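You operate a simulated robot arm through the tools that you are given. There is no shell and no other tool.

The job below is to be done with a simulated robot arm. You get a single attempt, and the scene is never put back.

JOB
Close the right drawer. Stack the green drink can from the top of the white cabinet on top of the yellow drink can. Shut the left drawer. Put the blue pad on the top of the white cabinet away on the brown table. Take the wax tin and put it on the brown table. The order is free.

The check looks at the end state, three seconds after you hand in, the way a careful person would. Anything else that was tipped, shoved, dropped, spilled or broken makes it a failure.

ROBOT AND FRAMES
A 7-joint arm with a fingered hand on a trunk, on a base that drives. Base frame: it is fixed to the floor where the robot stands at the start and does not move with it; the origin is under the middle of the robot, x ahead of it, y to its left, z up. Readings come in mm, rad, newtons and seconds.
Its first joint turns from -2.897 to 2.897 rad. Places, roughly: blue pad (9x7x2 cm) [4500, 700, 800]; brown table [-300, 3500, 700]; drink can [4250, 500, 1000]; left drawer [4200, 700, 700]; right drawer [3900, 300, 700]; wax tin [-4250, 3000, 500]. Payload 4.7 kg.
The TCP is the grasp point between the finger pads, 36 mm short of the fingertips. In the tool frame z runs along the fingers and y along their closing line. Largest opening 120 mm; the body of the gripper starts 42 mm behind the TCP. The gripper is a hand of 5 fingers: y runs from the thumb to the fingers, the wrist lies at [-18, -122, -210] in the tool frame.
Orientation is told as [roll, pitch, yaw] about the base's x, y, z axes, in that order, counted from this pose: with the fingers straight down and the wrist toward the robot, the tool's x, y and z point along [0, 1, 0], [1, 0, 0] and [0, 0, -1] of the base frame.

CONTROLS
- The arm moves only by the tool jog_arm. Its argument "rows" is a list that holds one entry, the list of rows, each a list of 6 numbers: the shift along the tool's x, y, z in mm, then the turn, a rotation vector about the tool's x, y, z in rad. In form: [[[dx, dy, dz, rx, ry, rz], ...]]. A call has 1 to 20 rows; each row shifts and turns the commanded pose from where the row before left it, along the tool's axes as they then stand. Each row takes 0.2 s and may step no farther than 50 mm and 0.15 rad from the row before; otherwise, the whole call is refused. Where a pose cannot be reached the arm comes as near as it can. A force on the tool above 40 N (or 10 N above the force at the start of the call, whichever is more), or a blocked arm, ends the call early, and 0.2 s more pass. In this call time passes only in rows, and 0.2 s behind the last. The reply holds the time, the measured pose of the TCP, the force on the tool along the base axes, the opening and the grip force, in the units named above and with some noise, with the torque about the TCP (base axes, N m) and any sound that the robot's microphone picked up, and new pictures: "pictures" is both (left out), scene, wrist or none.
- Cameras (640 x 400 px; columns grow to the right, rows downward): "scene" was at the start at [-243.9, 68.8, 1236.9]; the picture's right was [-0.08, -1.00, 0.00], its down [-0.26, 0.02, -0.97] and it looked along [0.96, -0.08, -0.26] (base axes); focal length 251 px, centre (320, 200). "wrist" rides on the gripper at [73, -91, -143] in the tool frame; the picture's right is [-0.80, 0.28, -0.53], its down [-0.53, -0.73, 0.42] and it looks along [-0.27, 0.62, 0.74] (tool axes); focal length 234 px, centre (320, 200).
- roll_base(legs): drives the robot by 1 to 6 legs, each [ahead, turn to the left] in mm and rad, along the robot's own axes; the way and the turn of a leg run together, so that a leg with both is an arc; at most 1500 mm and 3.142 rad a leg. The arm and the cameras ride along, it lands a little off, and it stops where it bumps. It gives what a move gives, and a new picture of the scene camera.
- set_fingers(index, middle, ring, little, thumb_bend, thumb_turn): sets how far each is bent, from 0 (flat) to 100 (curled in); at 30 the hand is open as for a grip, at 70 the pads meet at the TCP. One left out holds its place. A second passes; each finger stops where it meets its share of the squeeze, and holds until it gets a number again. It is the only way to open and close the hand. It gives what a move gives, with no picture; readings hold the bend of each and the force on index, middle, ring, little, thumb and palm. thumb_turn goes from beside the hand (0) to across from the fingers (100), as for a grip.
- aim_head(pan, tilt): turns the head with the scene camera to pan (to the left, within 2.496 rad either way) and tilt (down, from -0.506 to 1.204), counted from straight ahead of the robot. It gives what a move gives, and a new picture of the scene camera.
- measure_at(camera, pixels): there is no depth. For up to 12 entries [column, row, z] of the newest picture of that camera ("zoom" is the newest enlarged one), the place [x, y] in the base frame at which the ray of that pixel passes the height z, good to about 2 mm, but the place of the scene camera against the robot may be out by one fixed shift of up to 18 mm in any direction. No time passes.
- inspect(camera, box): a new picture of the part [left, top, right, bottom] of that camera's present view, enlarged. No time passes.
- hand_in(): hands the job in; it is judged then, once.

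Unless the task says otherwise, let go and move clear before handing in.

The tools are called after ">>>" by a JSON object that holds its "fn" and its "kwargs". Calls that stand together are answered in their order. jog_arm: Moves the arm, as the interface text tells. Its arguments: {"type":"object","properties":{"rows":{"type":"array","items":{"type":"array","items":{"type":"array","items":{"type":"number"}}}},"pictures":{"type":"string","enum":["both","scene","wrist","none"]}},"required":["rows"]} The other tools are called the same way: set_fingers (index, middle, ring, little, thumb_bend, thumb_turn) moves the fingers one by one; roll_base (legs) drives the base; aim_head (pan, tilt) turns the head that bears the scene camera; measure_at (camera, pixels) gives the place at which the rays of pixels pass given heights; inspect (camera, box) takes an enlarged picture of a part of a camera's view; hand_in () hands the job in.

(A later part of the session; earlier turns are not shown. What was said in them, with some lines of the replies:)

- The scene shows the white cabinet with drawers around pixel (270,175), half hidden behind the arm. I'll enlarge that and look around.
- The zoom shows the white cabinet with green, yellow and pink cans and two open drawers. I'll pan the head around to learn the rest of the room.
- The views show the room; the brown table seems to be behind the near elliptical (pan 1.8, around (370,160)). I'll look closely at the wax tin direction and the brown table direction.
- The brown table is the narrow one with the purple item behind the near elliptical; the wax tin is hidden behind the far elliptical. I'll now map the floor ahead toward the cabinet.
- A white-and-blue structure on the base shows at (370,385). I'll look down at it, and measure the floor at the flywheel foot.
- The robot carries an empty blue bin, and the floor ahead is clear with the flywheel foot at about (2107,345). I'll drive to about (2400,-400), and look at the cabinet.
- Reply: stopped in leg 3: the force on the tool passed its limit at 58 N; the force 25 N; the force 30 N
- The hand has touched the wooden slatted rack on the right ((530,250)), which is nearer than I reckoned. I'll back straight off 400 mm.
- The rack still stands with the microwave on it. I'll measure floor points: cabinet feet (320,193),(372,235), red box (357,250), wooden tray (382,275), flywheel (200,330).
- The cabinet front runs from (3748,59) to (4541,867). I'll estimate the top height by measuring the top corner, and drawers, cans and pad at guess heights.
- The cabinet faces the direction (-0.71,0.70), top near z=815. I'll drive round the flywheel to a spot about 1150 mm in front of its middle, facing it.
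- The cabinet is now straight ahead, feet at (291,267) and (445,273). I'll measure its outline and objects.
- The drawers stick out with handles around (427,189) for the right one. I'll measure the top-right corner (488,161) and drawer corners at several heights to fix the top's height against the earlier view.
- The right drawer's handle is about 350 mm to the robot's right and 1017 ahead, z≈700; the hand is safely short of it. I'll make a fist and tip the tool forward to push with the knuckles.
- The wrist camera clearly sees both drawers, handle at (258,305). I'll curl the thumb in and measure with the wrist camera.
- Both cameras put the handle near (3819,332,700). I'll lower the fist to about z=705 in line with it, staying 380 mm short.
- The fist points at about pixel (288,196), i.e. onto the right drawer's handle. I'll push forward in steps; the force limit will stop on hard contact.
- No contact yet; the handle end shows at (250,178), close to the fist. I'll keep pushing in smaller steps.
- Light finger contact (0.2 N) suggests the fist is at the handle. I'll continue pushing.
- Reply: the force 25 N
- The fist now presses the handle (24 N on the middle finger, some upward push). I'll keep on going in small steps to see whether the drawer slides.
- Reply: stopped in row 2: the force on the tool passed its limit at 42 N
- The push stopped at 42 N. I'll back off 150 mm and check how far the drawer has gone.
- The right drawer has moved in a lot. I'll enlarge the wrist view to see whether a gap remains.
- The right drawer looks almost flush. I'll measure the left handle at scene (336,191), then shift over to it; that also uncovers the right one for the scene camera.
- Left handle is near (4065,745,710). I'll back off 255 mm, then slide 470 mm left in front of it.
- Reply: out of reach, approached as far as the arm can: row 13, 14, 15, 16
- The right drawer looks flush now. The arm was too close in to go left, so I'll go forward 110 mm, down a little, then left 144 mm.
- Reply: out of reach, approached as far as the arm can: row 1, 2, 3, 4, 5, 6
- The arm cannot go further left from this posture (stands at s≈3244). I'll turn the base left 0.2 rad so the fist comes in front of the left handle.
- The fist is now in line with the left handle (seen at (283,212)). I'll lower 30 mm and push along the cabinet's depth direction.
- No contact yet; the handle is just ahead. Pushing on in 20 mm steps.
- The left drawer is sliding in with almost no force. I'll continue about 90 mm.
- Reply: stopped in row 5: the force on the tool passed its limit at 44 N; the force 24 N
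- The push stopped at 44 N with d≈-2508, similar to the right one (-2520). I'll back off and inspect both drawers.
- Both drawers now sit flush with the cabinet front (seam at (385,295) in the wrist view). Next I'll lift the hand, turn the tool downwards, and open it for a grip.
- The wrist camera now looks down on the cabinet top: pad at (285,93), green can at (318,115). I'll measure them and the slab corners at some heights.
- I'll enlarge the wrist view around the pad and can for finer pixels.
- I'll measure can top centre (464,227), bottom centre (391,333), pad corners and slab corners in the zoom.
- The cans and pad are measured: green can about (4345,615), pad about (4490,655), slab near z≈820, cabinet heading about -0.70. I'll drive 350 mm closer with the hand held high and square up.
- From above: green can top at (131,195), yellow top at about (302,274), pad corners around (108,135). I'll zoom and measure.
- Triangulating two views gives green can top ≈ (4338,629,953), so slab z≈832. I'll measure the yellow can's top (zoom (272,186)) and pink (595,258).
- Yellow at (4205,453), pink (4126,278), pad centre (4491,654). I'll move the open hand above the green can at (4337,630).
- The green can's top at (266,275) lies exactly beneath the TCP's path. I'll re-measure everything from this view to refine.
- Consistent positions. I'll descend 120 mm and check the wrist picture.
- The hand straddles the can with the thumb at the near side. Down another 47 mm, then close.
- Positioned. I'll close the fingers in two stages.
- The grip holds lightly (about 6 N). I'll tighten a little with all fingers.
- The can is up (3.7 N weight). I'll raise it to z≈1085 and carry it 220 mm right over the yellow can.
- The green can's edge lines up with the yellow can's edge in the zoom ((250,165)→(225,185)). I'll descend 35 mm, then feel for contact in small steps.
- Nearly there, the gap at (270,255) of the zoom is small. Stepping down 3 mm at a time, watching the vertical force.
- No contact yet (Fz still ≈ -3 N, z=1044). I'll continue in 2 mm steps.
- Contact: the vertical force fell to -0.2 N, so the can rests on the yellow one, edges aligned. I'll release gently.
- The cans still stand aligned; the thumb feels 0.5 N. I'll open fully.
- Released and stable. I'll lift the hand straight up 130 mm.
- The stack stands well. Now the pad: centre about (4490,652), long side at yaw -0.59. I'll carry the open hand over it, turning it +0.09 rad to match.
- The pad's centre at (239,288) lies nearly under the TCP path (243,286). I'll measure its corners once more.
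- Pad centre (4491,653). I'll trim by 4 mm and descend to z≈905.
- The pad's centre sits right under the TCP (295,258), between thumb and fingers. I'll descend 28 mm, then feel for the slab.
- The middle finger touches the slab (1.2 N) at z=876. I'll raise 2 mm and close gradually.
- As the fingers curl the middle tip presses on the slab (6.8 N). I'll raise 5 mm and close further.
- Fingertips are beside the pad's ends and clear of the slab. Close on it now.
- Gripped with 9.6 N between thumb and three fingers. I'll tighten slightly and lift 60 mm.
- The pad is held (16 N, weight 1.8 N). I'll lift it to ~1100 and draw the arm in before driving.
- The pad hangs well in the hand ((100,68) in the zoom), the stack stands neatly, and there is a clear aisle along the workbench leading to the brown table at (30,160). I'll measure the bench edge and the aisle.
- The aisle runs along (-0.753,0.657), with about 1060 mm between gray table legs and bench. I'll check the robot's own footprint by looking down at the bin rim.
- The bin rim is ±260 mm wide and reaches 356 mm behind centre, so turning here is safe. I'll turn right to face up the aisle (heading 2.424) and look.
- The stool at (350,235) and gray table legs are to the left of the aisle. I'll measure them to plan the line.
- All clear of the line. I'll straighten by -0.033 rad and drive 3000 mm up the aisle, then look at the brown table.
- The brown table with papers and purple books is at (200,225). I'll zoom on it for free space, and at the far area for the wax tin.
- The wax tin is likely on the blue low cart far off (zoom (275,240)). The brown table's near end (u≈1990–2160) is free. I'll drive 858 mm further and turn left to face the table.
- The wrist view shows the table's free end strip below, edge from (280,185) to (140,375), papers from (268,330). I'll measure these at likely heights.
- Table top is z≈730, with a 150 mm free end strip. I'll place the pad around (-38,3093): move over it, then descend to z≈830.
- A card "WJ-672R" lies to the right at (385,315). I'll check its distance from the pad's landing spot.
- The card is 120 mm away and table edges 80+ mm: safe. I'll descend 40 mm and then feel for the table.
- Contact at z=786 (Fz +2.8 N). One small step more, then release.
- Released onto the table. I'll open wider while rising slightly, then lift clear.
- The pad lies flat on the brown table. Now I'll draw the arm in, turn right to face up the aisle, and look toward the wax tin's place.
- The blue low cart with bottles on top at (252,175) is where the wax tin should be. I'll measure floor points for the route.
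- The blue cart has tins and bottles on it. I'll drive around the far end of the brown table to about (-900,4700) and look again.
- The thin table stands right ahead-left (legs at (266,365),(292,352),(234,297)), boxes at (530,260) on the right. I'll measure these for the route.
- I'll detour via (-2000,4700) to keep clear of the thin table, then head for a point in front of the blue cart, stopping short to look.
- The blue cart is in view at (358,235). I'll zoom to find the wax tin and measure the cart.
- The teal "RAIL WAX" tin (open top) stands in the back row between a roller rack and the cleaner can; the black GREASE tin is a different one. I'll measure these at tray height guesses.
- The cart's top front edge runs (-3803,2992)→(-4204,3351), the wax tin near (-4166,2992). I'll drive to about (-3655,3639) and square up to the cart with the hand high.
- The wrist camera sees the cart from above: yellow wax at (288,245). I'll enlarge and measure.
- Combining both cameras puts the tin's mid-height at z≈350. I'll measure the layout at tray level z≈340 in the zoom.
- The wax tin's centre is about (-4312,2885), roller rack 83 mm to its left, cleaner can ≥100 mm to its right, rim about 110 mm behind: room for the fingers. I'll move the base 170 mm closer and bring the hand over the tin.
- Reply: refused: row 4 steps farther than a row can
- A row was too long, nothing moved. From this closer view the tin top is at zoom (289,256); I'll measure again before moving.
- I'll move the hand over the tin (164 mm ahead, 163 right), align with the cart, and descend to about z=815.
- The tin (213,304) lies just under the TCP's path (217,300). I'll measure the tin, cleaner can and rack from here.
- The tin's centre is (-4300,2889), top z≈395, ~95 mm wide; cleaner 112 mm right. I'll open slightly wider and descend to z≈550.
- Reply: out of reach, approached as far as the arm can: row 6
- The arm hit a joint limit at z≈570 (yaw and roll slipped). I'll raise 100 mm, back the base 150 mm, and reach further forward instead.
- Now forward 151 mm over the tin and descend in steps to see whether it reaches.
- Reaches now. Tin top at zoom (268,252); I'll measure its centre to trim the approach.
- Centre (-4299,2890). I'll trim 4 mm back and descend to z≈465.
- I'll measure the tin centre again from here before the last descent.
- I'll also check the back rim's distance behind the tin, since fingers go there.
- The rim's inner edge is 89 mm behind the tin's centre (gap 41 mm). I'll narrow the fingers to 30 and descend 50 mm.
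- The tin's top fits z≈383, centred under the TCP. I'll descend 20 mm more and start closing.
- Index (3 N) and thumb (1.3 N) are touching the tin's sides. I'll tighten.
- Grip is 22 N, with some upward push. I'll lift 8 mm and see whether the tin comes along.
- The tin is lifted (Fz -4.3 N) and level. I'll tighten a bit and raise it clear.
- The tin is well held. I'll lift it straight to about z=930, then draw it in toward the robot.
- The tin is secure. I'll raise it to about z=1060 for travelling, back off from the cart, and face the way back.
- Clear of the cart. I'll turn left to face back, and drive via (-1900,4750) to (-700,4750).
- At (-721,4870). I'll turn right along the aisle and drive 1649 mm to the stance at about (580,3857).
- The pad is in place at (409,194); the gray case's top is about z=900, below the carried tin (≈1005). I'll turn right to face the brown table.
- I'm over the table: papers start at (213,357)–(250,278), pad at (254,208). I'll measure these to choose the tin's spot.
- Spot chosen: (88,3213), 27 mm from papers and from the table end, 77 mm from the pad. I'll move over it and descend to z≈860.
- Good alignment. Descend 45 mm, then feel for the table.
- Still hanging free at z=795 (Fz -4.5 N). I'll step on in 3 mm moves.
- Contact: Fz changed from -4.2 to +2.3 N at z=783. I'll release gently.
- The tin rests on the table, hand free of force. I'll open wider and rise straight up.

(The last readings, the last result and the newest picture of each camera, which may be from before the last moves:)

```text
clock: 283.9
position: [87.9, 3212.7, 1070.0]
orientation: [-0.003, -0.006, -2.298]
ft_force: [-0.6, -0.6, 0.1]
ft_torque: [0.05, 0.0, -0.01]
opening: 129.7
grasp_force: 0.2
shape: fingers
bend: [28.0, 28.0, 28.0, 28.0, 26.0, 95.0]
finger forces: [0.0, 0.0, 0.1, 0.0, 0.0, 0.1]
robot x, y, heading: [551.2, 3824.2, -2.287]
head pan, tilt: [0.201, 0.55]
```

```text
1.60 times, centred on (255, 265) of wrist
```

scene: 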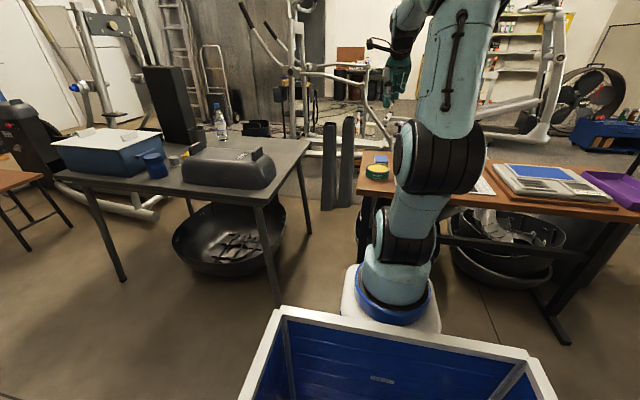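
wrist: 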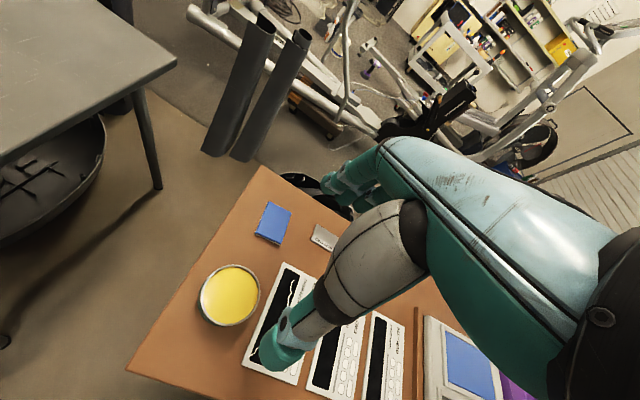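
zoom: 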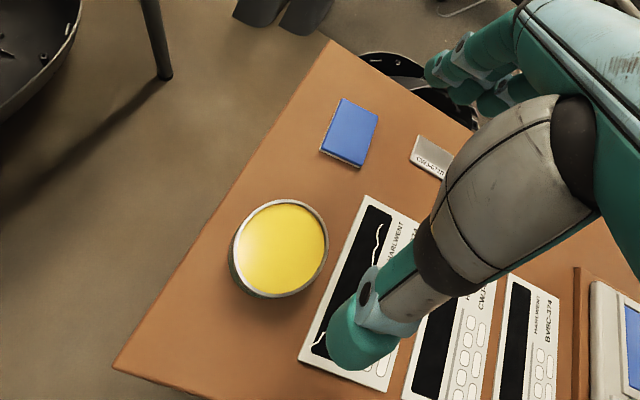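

Pad and wax tin both stand on the brown table, everything else undisturbed. As a last check I'll look at the cabinet from here for the drawers and the stack.

>>> {"fn": "aim_head", "kwargs": {"pan": 1.53, "tilt": 0.15}}

>>> {"fn": "inspect", "kwargs": {"camera": "scene", "box": [285, 150, 385, 212]}}

```text
clock: 285.4
position: [87.5, 3212.8, 1069.7]
orientation: [-0.003, -0.007, -2.299]
ft_force: [-0.7, -0.6, 0.4]
ft_torque: [0.02, -0.02, -0.01]
opening: 129.9
grasp_force: 0.0
shape: fingers
bend: [28.0, 28.0, 28.0, 28.0, 26.0, 95.0]
finger forces: [0.0, 0.0, 0.1, 0.0, 0.1, 0.0]
robot x, y, heading: [551.0, 3825.9, -2.288]
head pan, tilt: [1.531, 0.15]
```

scene: 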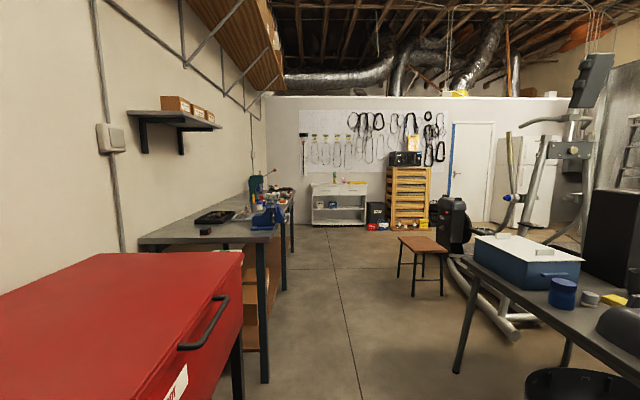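

```text
6.40 times, centred on (335, 181) of scene
```

zoom: 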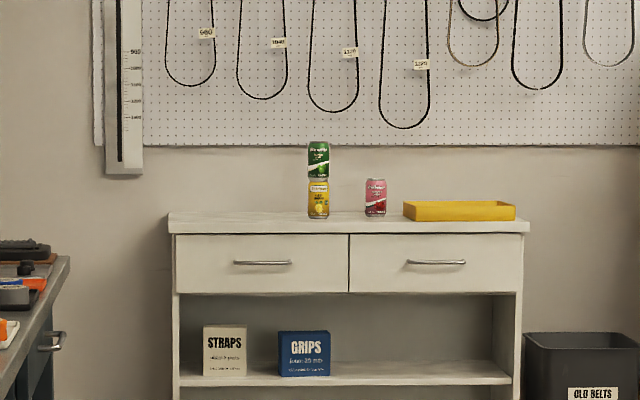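

The zoom shows both drawers flush, the green can squarely on the yellow one, the pink can and tray untouched, and the rack and microwave still in place. The hand is empty and clear, so I'm handing in.

>>> {"fn": "hand_in", "kwargs": {}}

```text
The job is handed in.
```

The job is handed in, and every part of it was done:

- **Drawers:** both drawers of the white cabinet are closed. I pushed each one to a hard stop, and a last look from across the room shows both fronts flush.
- **Cans:** the green drink can stands squarely on top of the yellow one.
- **Blue pad:** it lies flat on the free end of the brown table.
- **Wax tin:** it stands upright on the brown table, about 27 mm from the papers and clear of the pad.

On the first drive the hand bumped the wooden slatted rack beside the cabinet, with about 58 N. I backed off straight away. The rack, the microwave on it and the bottles at its foot all appeared undisturbed, both then and in the final view.
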